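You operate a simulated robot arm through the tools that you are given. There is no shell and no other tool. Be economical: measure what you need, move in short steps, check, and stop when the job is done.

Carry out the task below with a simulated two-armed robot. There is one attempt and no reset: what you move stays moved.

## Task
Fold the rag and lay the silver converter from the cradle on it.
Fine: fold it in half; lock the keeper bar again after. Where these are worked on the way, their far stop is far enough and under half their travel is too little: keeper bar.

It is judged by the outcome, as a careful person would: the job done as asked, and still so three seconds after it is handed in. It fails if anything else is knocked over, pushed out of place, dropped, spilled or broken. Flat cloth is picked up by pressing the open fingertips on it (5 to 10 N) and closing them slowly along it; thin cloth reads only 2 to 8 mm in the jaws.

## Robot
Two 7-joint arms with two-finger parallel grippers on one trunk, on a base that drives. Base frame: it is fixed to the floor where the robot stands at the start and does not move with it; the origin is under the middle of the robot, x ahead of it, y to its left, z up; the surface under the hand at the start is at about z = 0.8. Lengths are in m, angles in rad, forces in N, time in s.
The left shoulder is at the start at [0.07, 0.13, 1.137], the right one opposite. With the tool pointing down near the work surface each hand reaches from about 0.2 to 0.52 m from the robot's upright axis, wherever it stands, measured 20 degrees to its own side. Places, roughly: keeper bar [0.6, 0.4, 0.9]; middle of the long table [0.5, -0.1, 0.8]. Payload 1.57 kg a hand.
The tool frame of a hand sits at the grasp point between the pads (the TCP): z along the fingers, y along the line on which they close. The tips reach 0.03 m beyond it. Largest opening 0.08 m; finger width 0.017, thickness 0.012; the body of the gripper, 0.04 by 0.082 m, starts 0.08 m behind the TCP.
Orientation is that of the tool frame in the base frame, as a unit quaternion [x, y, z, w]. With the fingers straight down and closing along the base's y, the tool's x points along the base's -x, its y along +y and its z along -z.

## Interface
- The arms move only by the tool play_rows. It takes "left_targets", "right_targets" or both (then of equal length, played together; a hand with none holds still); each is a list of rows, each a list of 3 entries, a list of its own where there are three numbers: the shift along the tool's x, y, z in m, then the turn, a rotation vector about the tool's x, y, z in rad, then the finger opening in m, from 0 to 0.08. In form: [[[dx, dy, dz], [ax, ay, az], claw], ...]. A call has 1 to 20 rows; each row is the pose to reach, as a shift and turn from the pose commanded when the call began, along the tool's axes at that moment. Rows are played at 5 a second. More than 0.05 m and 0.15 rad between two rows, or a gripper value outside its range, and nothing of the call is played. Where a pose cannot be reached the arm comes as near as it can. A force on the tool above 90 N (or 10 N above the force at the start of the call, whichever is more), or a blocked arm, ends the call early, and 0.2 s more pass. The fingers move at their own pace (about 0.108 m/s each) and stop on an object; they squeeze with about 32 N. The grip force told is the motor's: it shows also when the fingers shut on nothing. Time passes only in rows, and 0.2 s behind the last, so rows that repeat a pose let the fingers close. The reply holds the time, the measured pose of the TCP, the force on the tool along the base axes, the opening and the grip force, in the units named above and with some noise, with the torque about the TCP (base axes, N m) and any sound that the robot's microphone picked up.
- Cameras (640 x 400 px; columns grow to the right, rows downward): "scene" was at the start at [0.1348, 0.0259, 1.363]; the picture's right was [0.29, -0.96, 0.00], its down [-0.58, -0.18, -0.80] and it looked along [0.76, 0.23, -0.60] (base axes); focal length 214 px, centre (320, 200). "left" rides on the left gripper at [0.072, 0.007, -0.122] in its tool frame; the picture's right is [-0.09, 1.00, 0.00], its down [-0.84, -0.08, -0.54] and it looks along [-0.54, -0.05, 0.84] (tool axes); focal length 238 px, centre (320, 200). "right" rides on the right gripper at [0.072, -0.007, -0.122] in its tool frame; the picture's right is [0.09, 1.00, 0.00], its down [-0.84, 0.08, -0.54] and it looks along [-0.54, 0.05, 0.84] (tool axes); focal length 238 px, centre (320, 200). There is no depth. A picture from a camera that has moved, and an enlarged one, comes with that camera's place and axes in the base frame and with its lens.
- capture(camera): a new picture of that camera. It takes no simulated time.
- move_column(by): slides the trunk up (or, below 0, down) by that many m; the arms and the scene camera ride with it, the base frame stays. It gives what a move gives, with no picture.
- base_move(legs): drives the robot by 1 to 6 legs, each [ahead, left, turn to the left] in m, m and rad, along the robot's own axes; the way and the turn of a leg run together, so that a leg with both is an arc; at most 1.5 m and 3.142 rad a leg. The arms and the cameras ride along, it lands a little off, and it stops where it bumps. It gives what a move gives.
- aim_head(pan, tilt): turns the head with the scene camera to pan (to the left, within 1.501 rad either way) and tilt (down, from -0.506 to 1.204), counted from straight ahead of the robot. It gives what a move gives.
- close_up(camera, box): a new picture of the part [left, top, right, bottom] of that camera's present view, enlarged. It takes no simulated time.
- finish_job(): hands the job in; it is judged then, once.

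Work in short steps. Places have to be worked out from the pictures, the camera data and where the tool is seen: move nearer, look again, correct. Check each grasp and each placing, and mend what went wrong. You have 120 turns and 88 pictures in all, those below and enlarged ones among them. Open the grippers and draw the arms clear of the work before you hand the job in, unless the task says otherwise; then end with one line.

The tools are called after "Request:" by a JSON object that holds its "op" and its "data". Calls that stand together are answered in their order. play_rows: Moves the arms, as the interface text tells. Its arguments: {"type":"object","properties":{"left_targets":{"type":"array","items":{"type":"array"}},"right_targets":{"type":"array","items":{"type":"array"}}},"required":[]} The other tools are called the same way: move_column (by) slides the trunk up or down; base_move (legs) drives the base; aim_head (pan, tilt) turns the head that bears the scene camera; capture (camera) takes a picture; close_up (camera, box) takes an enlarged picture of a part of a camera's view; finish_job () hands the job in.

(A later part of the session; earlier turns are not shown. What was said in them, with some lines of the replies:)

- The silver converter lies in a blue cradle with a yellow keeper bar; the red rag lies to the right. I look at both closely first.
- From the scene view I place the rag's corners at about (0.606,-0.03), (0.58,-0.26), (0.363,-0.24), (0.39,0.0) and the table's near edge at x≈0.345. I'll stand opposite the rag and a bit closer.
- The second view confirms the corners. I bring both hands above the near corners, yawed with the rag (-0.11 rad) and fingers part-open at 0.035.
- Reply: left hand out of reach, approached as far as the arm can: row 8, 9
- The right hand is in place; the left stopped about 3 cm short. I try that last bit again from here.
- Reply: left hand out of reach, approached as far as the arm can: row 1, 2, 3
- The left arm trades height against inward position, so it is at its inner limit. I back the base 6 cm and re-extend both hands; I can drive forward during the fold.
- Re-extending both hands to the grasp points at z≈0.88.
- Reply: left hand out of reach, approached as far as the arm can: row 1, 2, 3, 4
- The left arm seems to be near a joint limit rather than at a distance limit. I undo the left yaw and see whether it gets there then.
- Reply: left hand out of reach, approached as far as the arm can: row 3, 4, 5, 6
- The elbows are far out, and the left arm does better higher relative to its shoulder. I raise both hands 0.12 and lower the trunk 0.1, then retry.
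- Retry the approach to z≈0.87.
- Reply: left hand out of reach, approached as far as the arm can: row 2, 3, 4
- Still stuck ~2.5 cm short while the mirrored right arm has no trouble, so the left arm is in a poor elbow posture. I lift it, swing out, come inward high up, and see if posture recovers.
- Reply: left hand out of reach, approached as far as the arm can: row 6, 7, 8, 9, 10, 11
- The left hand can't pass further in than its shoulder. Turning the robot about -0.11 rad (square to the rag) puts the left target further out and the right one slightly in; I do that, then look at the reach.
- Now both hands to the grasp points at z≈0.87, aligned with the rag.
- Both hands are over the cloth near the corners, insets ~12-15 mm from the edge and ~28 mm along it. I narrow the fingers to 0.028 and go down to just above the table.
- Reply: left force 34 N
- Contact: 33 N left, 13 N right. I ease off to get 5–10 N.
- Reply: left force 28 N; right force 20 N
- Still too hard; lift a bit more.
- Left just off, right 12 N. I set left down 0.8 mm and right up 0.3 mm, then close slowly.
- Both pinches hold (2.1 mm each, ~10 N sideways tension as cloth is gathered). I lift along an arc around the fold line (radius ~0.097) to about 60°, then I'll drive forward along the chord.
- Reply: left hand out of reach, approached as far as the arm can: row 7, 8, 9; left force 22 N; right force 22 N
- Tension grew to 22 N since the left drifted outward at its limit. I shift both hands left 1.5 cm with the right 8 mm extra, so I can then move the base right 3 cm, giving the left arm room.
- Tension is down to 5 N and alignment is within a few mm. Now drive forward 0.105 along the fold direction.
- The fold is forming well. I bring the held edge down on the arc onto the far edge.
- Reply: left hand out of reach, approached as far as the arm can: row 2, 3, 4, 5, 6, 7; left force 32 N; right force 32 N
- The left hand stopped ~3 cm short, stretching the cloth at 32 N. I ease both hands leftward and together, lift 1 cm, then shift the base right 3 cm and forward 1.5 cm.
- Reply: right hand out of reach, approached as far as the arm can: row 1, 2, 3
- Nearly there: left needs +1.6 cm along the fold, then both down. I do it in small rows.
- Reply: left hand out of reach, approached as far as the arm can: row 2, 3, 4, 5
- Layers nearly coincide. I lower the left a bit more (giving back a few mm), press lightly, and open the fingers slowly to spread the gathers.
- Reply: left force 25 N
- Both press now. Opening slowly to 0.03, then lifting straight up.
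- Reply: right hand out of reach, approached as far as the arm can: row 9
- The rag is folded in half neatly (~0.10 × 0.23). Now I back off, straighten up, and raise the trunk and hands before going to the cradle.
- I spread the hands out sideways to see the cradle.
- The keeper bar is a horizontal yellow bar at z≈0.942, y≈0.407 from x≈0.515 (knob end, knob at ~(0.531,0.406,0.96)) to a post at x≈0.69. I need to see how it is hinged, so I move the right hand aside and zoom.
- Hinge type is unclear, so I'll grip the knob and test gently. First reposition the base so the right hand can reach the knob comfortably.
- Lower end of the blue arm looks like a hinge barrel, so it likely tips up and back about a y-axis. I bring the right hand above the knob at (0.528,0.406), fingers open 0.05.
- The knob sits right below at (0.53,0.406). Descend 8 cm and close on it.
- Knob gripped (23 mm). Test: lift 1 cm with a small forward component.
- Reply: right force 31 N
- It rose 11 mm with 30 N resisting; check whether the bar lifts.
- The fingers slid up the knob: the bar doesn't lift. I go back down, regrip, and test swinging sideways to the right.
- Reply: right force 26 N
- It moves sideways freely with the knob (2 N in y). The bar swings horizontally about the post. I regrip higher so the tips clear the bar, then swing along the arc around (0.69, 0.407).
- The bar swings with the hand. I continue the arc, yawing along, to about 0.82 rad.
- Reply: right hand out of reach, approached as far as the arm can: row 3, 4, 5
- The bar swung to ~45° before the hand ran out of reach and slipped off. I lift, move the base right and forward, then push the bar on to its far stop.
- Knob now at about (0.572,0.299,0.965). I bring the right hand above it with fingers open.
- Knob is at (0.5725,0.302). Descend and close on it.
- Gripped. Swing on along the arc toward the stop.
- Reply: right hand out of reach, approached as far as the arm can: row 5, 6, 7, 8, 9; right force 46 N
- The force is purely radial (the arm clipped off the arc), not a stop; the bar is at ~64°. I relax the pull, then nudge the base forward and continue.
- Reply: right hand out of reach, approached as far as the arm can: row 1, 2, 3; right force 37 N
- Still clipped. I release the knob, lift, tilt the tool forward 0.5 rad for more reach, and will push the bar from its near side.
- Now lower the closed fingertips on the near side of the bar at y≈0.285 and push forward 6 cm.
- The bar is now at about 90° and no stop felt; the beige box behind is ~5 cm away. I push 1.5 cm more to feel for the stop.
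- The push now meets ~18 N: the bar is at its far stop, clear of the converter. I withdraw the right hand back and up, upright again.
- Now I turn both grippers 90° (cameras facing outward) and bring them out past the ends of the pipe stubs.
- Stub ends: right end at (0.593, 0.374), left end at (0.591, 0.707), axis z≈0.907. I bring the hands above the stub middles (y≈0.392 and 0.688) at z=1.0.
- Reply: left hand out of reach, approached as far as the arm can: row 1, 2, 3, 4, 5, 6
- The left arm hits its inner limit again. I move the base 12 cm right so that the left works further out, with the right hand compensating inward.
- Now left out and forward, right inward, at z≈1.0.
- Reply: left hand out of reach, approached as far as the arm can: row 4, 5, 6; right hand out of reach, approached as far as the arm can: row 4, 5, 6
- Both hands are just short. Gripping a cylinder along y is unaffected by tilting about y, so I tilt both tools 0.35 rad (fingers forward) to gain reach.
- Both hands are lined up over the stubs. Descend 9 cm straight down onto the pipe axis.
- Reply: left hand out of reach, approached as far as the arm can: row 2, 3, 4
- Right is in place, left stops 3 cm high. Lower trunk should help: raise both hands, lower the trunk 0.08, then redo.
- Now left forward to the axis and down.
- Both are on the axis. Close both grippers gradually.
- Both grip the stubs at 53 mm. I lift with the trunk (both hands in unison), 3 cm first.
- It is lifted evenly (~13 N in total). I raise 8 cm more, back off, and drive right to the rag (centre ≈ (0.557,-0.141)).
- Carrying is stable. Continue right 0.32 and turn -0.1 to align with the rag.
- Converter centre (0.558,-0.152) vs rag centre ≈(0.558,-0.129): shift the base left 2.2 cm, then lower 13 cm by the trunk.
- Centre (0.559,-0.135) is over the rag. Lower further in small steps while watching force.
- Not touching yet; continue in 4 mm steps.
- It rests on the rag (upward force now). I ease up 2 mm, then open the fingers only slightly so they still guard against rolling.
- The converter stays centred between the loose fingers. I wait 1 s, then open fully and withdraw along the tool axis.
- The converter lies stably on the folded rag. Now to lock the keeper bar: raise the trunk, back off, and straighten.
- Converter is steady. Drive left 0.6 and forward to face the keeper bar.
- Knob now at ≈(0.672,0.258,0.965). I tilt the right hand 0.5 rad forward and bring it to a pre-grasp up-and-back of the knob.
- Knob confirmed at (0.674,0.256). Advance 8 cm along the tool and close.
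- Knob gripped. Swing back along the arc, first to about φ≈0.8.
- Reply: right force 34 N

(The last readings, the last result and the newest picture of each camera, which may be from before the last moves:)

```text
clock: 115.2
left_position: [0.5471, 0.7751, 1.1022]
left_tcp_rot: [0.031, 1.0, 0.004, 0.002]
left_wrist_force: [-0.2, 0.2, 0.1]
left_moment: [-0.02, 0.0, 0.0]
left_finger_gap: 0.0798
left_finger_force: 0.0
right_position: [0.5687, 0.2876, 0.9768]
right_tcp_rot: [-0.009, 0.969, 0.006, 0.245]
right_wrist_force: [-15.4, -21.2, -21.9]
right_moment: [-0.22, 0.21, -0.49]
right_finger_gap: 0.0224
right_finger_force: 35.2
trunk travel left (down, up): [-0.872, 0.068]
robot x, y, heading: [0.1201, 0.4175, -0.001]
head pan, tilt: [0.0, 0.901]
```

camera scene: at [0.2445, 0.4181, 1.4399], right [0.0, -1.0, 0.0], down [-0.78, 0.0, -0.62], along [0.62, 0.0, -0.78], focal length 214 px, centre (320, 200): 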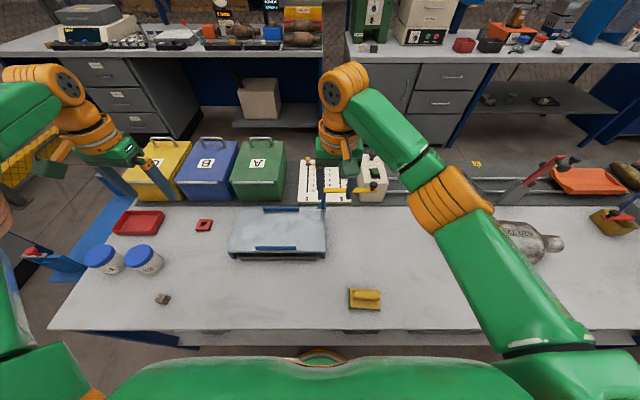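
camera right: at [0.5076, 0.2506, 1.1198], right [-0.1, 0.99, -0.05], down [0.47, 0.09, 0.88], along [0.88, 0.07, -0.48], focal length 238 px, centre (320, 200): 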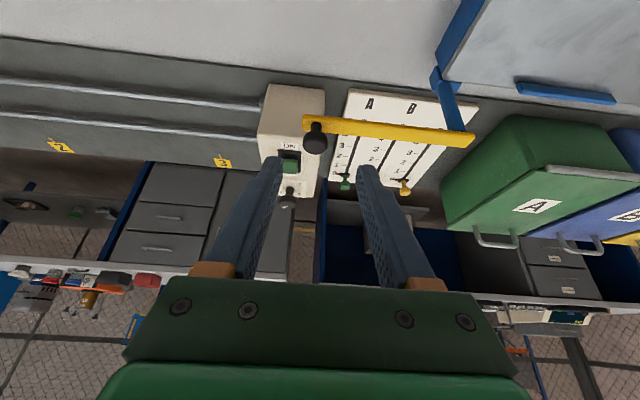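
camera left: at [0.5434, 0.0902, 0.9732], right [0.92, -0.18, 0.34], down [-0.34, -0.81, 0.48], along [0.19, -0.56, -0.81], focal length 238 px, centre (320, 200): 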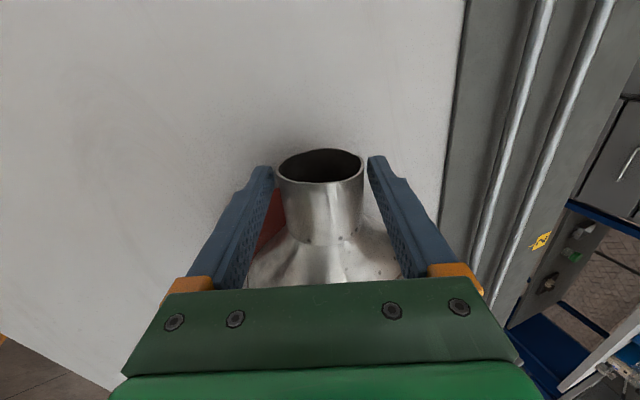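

The bar follows, with some outward radial force; I use a slightly larger radius (≈0.163 about (0.69,0.407)) and continue to about φ≈0.3.

Request:
{"op": "play_rows", "data": {"right_targets": [[[0.003, -0.004, 0.003], [0, 0, 0], 0], [[0.006, 0.0, 0.0], [0, 0, 0], 0], [[0.006, 0.0, 0.0], [0, 0, 0], 0]]}}

Request:
{"op": "capture", "data": {"camera": "right"}}

```text
clock: 116.0
left_position: [0.5446, 0.7784, 1.1015]
left_tcp_rot: [0.03, 1.0, 0.002, 0.003]
left_wrist_force: [-1.4, -0.1, 0.1]
left_moment: [-0.01, 0.0, -0.02]
left_finger_gap: 0.0801
left_finger_force: 0.1
right_position: [0.5625, 0.2919, 0.9768]
right_tcp_rot: [-0.01, 0.969, 0.006, 0.249]
right_wrist_force: [-11.1, -17.6, -4.8]
right_moment: [-0.22, -0.21, -0.7]
right_finger_gap: 0.0222
right_finger_force: 34.5
trunk travel left (down, up): [-0.872, 0.068]
robot x, y, heading: [0.1196, 0.4176, 0.003]
head pan, tilt: [0.0, 0.901]
```

```text
16 pictures are left
camera right: at [0.4418, 0.2817, 1.0486], right [-0.1, 0.99, -0.04], down [0.47, 0.08, 0.88], along [0.88, 0.07, -0.47], focal length 238 px, centre (320, 200)
```

right: 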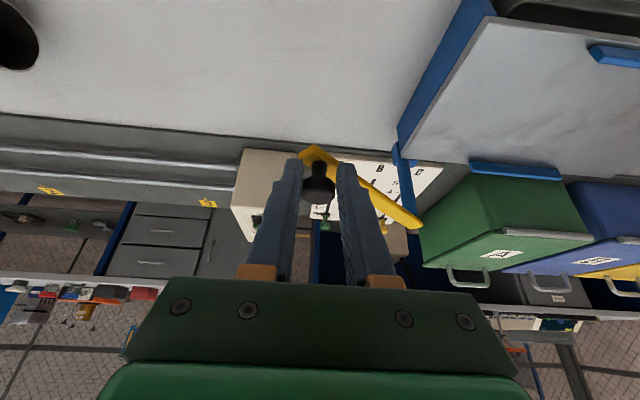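

The bar is at about 44°. Continue to φ≈0.15.

Request:
{"op": "play_rows", "data": {"right_targets": [[[0.006, 0.0115, -0.0033], [0, 0, 0], 0], [[0.0118, 0.0233, -0.0065], [0, 0, 0], 0], [[0.0175, 0.034, -0.0095], [0, 0, 0], 0], [[0.0222, 0.0448, -0.0121], [0, 0, 0], 0], [[0.0262, 0.056, -0.0143], [0, 0, 0], 0], [[0.0295, 0.0677, -0.0162], [0, 0, 0], 0], [[0.032, 0.08, -0.0175], [0, 0, 0], 0], [[0.0339, 0.0916, -0.0185], [0, 0, 0], 0], [[0.0339, 0.0916, -0.0185], [0, 0, 0], 0]]}}

Request:
{"op": "capture", "data": {"camera": "right"}}

```text
clock: 118.0
left_position: [0.53, 0.7812, 1.1055]
left_tcp_rot: [0.031, 0.999, 0.002, 0.009]
left_wrist_force: [-0.6, -0.6, 0.1]
left_moment: [-0.01, 0.01, 0.0]
left_finger_gap: 0.0799
left_finger_force: 0.2
right_position: [0.5047, 0.3842, 0.976]
right_tcp_rot: [-0.012, 0.97, 0.002, 0.244]
right_wrist_force: [-61.9, -11.2, -41.8]
right_moment: [-0.35, 1.48, -0.57]
right_finger_gap: 0.0149
right_finger_force: 31.3
trunk travel left (down, up): [-0.872, 0.068]
robot x, y, heading: [0.1195, 0.4169, 0.006]
head pan, tilt: [0.0, 0.901]
```

```text
15 pictures are left
camera right: at [0.3849, 0.3744, 1.0497], right [-0.11, 0.99, -0.05], down [0.48, 0.09, 0.87], along [0.87, 0.07, -0.48], focal length 238 px, centre (320, 200)
```

right: 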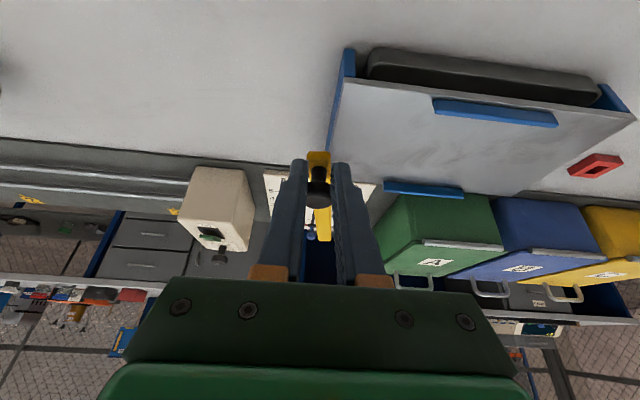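

The bar is nearly closed, but the fingers are squeezing the edge of the knob and wedging (62 N). I open to release, then re-centre.

Request:
{"op": "play_rows", "data": {"right_targets": [[[0, 0, 0], [0, 0, 0], 0.03], [[0, 0, 0], [0, 0, 0], 0.05], [[0, 0, 0], [0, 0, 0], 0.05]]}}

Request:
{"op": "close_up", "data": {"camera": "right", "box": [240, 120, 400, 270]}}

```text
clock: 118.8
left_position: [0.547, 0.7852, 1.0992]
left_tcp_rot: [0.031, 1.0, -0.001, 0.001]
left_wrist_force: [-0.6, -0.1, 0.0]
left_moment: [0.05, 0.02, 0.01]
left_finger_gap: 0.08
left_finger_force: 0.1
right_position: [0.5256, 0.3873, 0.9741]
right_tcp_rot: [-0.012, 0.968, 0.003, 0.249]
right_wrist_force: [-0.2, -0.1, -0.1]
right_moment: [-0.05, -0.02, -0.02]
right_finger_gap: 0.0506
right_finger_force: 0.5
trunk travel left (down, up): [-0.872, 0.068]
robot x, y, heading: [0.1201, 0.4169, 0.002]
head pan, tilt: [0.0, 0.901]
```

```text
2.67 times, centred on (320, 195) of right
camera zoom: at [0.4037, 0.3787, 1.0472], right [-0.1, 0.99, -0.04], down [0.47, 0.09, 0.88], along [0.88, 0.07, -0.48], focal length 636 px, centre (320, 213)
```

zoom: 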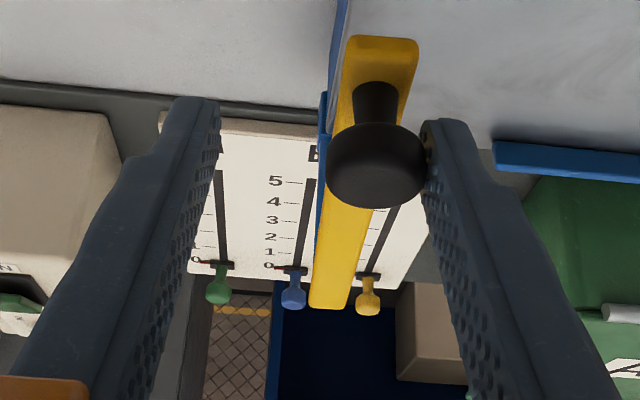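

The bar is nearly at its closed place (knob at (0.527,0.401), closed was 0.406). I shift left, close the jaws loosely around the knob, and press it home gently.

Request:
{"op": "play_rows", "data": {"right_targets": [[[0, 0.008, 0], [0, 0, 0], 0.05], [[0, 0.015, 0], [0, 0, 0], 0.045], [[0, 0.018, 0], [0, 0, 0], 0.034], [[0, 0.021, 0], [0, 0, 0], 0.034], [[0, 0.025, 0], [0, 0, 0], 0.034], [[0, 0.025, 0], [0, 0, 0], 0.034]]}}

Request:
{"op": "close_up", "data": {"camera": "right", "box": [240, 120, 400, 270]}}

```text
clock: 120.2
left_position: [0.5483, 0.7853, 1.0976]
left_tcp_rot: [0.031, 1.0, -0.001, 0.001]
left_wrist_force: [0.0, 1.2, -0.3]
left_moment: [-0.03, 0.0, -0.01]
left_finger_gap: 0.08
left_finger_force: 0.0
right_position: [0.5244, 0.4123, 0.9758]
right_tcp_rot: [-0.012, 0.969, 0.003, 0.247]
right_wrist_force: [-0.1, -2.0, 1.4]
right_moment: [-0.04, -0.03, -0.01]
right_finger_gap: 0.0359
right_finger_force: 0.7
trunk travel left (down, up): [-0.872, 0.068]
robot x, y, heading: [0.1203, 0.4163, -0.004]
head pan, tilt: [0.0, 0.901]
```

```text
2.67 times, centred on (320, 195) of right
camera zoom: at [0.4035, 0.4034, 1.048], right [-0.1, 0.99, -0.04], down [0.47, 0.09, 0.88], along [0.88, 0.07, -0.48], focal length 636 px, centre (320, 213)
```

zoom: 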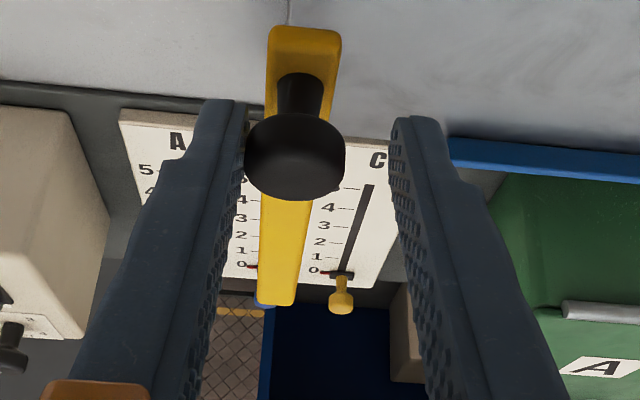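

Knob is back at y≈0.407 with 2 N contact. Press a few mm more to feel the closed stop.

Request:
{"op": "play_rows", "data": {"right_targets": [[[0, 0.003, 0], [0, 0, 0], 0.034], [[0, 0.006, 0], [0, 0, 0], 0.034], [[0, 0.006, 0], [0, 0, 0], 0.034]]}}

```text
clock: 121.0
left_position: [0.5489, 0.7822, 1.098]
left_tcp_rot: [0.031, 1.0, 0.001, 0.0]
left_wrist_force: [0.1, 0.6, -0.3]
left_moment: [-0.01, -0.01, 0.07]
left_finger_gap: 0.0799
left_finger_force: 0.1
right_position: [0.5247, 0.4154, 0.9758]
right_tcp_rot: [-0.01, 0.969, 0.003, 0.247]
right_wrist_force: [-3.2, -8.8, -1.6]
right_moment: [-0.05, 0.04, -0.1]
right_finger_gap: 0.0417
right_finger_force: 4.5
trunk travel left (down, up): [-0.872, 0.068]
robot x, y, heading: [0.1173, 0.416, 0.002]
head pan, tilt: [0.0, 0.901]
```

Resistance rises to ~9 N without travel: closed stop. One slightly firmer press, then release and withdraw up and back.

Request:
{"op": "play_rows", "data": {"right_targets": [[[0, 0.004, 0], [0, 0, 0], 0.042], [[0, 0.006, 0], [0, 0, 0], 0.042], [[0, 0.006, 0], [0, 0, 0], 0.042]]}}

Request:
{"op": "play_rows", "data": {"right_targets": [[[0, -0.009, 0], [0, 0, 0], 0.055], [[0, -0.009, -0.03], [0, 0, 0], 0.055], [[0, -0.009, -0.07], [0, 0, 0], 0.055], [[0.03, -0.009, -0.11], [0, 0.1, 0], 0.055], [[0.03, -0.009, -0.13], [0, 0.24, 0], 0.055], [[0.03, -0.009, -0.13], [0, 0.38, 0], 0.055], [[0.03, -0.009, -0.13], [0, 0.5, 0], 0.055]]}}

Request:
{"op": "capture", "data": {"camera": "right"}}

```text
clock: 121.8
left_position: [0.5489, 0.7811, 1.0988]
left_tcp_rot: [0.031, 1.0, 0.001, 0.001]
left_wrist_force: [0.4, -0.1, 0.5]
left_moment: [0.01, 0.0, 0.01]
left_finger_gap: 0.08
left_finger_force: 0.1
right_position: [0.5254, 0.4208, 0.975]
right_tcp_rot: [-0.01, 0.968, 0.004, 0.249]
right_wrist_force: [0.4, -11.9, 4.5]
right_moment: [-0.3, -0.09, 0.03]
right_finger_gap: 0.0527
right_finger_force: 5.6
trunk travel left (down, up): [-0.872, 0.068]
robot x, y, heading: [0.121, 0.4173, 0.002]
head pan, tilt: [0.0, 0.901]
```

```text
clock: 122.7
left_position: [0.5488, 0.7842, 1.0971]
left_tcp_rot: [0.03, 1.0, -0.001, 0.0]
left_wrist_force: [0.6, 0.5, 0.4]
left_moment: [-0.04, 0.01, 0.01]
left_finger_gap: 0.0798
left_finger_force: 0.1
right_position: [0.5287, 0.355, 1.0183]
right_tcp_rot: [0.006, 0.956, -0.084, 0.281]
right_wrist_force: [-0.1, -0.2, -0.2]
right_moment: [0.01, -0.02, 0.0]
right_finger_gap: 0.0549
right_finger_force: 0.1
right hand out of reach, approached as far as the arm can: row 3, 4
trunk travel left (down, up): [-0.872, 0.068]
robot x, y, heading: [0.1216, 0.4184, -0.002]
head pan, tilt: [0.0, 0.901]
stopped in row 4 (right hand): the arm was blocked; the commanded pose is now the measured one
```

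```text
12 pictures are left
camera right: at [0.4024, 0.3667, 1.0809], right [-0.02, 0.98, -0.21], down [0.42, 0.2, 0.89], along [0.91, -0.07, -0.41], focal length 238 px, centre (320, 200)
```

right: 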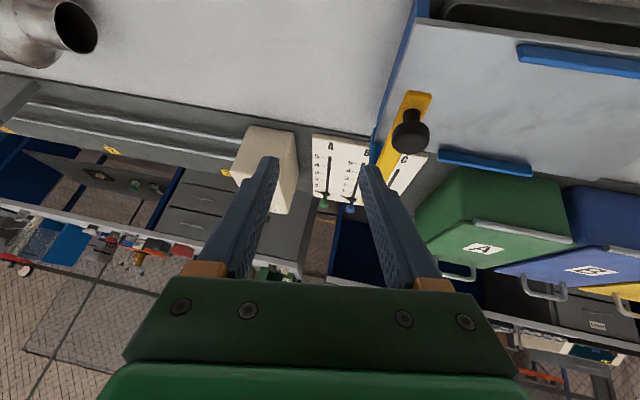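

The hand got clear though the arm ended in an awkward pose; the knob is still at (0.522,0.405), closed. I back the base away and check everything.

Request:
{"op": "base_move", "data": {"legs": [[-0.15, 0, 0]]}}

Request:
{"op": "play_rows", "data": {"right_targets": [[[0.0, -0.03, -0.02], [0, 0, 0], 0.06], [[0.0, -0.06, -0.05], [0, 0, 0], 0.07], [[0.0, -0.1, -0.07], [0, 0, 0], 0.08], [[0.0, -0.14, -0.07], [0, 0, 0], 0.08]]}}

Request:
{"op": "aim_head", "data": {"pan": -0.25, "tilt": 0.75}}

Request:
{"op": "capture", "data": {"camera": "scene"}}

```text
clock: 124.0
left_position: [0.4033, 0.7857, 1.0956]
left_tcp_rot: [0.031, 1.0, -0.001, -0.001]
left_wrist_force: [0.0, -0.5, 0.5]
left_moment: [0.01, 0.0, 0.0]
left_finger_gap: 0.08
left_finger_force: 0.0
right_position: [0.3804, 0.355, 1.0159]
right_tcp_rot: [0.006, 0.957, -0.085, 0.279]
right_wrist_force: [-0.7, 0.1, -0.1]
right_moment: [0.0, 0.01, 0.01]
right_finger_gap: 0.0551
right_finger_force: 0.2
trunk travel left (down, up): [-0.872, 0.068]
robot x, y, heading: [-0.0272, 0.4155, 0.003]
head pan, tilt: [0.0, 0.901]
```

```text
clock: 124.6
left_position: [0.4009, 0.7824, 1.0978]
left_tcp_rot: [0.032, 0.999, -0.001, 0.0]
left_wrist_force: [0.1, 0.0, -0.2]
left_moment: [-0.02, 0.02, -0.03]
left_finger_gap: 0.0799
left_finger_force: 0.1
right_position: [0.3764, 0.261, 1.0412]
right_tcp_rot: [0.02, 0.939, -0.179, 0.294]
right_wrist_force: [0.3, 0.2, 0.4]
right_moment: [0.0, -0.01, -0.03]
right_finger_gap: 0.0701
right_finger_force: 0.0
right hand out of reach, approached as far as the arm can: row 2
trunk travel left (down, up): [-0.872, 0.068]
robot x, y, heading: [-0.0265, 0.4175, -0.001]
head pan, tilt: [0.0, 0.901]
stopped in row 2 (right hand): the arm was blocked; the commanded pose is now the measured one
```

```text
clock: 125.3
left_position: [0.4012, 0.7843, 1.0974]
left_tcp_rot: [0.032, 0.999, -0.001, 0.001]
left_wrist_force: [-0.1, 0.0, 1.1]
left_moment: [-0.01, -0.03, -0.02]
left_finger_gap: 0.0799
left_finger_force: 0.1
right_position: [0.3767, 0.2624, 1.0425]
right_tcp_rot: [0.019, 0.938, -0.179, 0.295]
right_wrist_force: [-0.7, 0.1, 0.6]
right_moment: [0.01, 0.0, -0.01]
right_finger_gap: 0.0703
right_finger_force: 0.1
trunk travel left (down, up): [-0.872, 0.068]
robot x, y, heading: [-0.0274, 0.4182, 0.001]
head pan, tilt: [-0.25, 0.75]
```

```text
11 pictures are left
camera scene: at [0.1059, 0.3977, 1.4513], right [-0.25, -0.97, 0.0], down [-0.66, 0.17, -0.73], along [0.71, -0.18, -0.68], focal length 214 px, centre (320, 200)
```

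scene: 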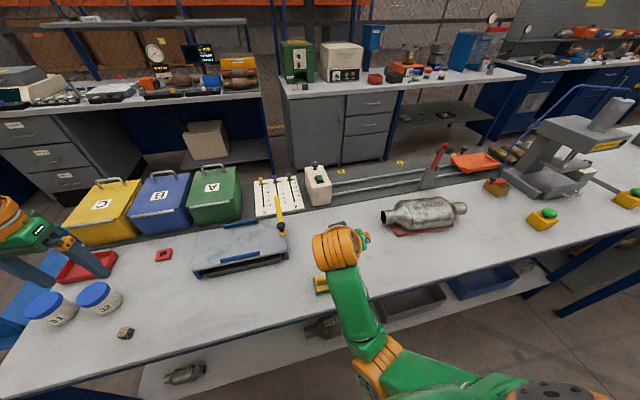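

All seems in place. I check the bar and the converter on the rag with close-ups.

Request:
{"op": "close_up", "data": {"camera": "scene", "box": [180, 160, 340, 290]}}

Request:
{"op": "close_up", "data": {"camera": "scene", "box": [360, 180, 480, 250]}}

```text
3.08 times, centred on (260, 225) of scene
camera zoom: at [0.1059, 0.3977, 1.4513], right [-0.25, -0.97, 0.0], down [-0.66, 0.17, -0.73], along [0.71, -0.18, -0.68], focal length 660 px, centre (505, 123)
```

zoom: 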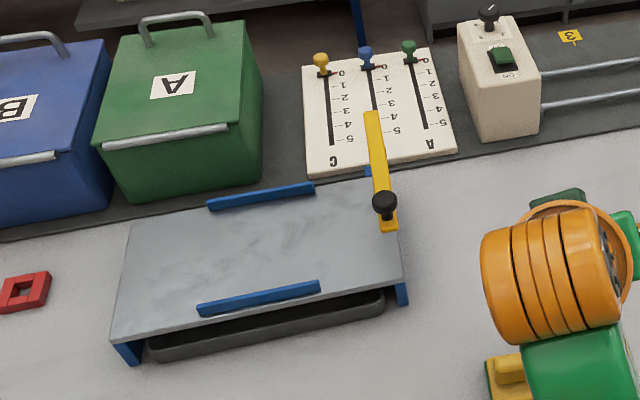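

```text
5.33 times, centred on (420, 215) of scene
camera zoom: at [0.1059, 0.3977, 1.4513], right [-0.25, -0.97, 0.0], down [-0.66, 0.17, -0.73], along [0.71, -0.18, -0.68], focal length 1144 px, centre (-213, 120)
```

zoom: 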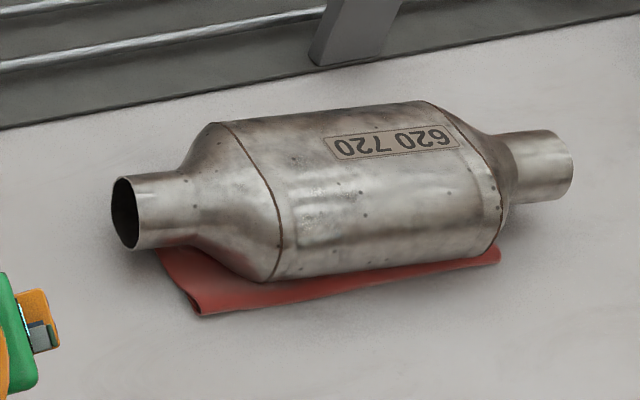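

The bar is parallel to its original line (y≈0.408 at both ends) and the converter rests on the folded rag. I back the robot away to clear the arms.

Request:
{"op": "base_move", "data": {"legs": [[-0.25, 0, 0]]}}

Request:
{"op": "capture", "data": {"camera": "scene"}}

```text
clock: 127.2
left_position: [0.1488, 0.785, 1.0966]
left_tcp_rot: [0.033, 0.999, -0.001, 0.001]
left_wrist_force: [0.5, 0.0, -0.2]
left_moment: [-0.01, 0.02, 0.03]
left_finger_gap: 0.0801
left_finger_force: 0.0
right_position: [0.1228, 0.2624, 1.0402]
right_tcp_rot: [0.019, 0.939, -0.18, 0.292]
right_wrist_force: [0.4, 0.2, -0.1]
right_moment: [0.03, 0.05, -0.01]
right_finger_gap: 0.0698
right_finger_force: 0.1
trunk travel left (down, up): [-0.872, 0.068]
robot x, y, heading: [-0.2792, 0.4186, -0.007]
head pan, tilt: [-0.25, 0.75]
```

```text
8 pictures are left
camera scene: at [-0.146, 0.3981, 1.451], right [-0.25, -0.97, 0.0], down [-0.66, 0.17, -0.73], along [0.71, -0.18, -0.68], focal length 214 px, centre (320, 200)
```

scene: 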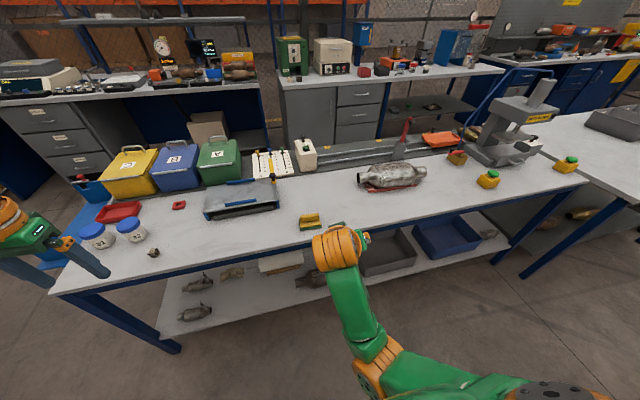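

Everything is in place, grippers open and clear; handing in.

Request:
{"op": "finish_job", "data": {}}

```text
The job is handed in.
```

The rag is folded in half, the silver converter is lying on it, and the keeper bar is swung back to its closed stop; I saw nothing else moved.
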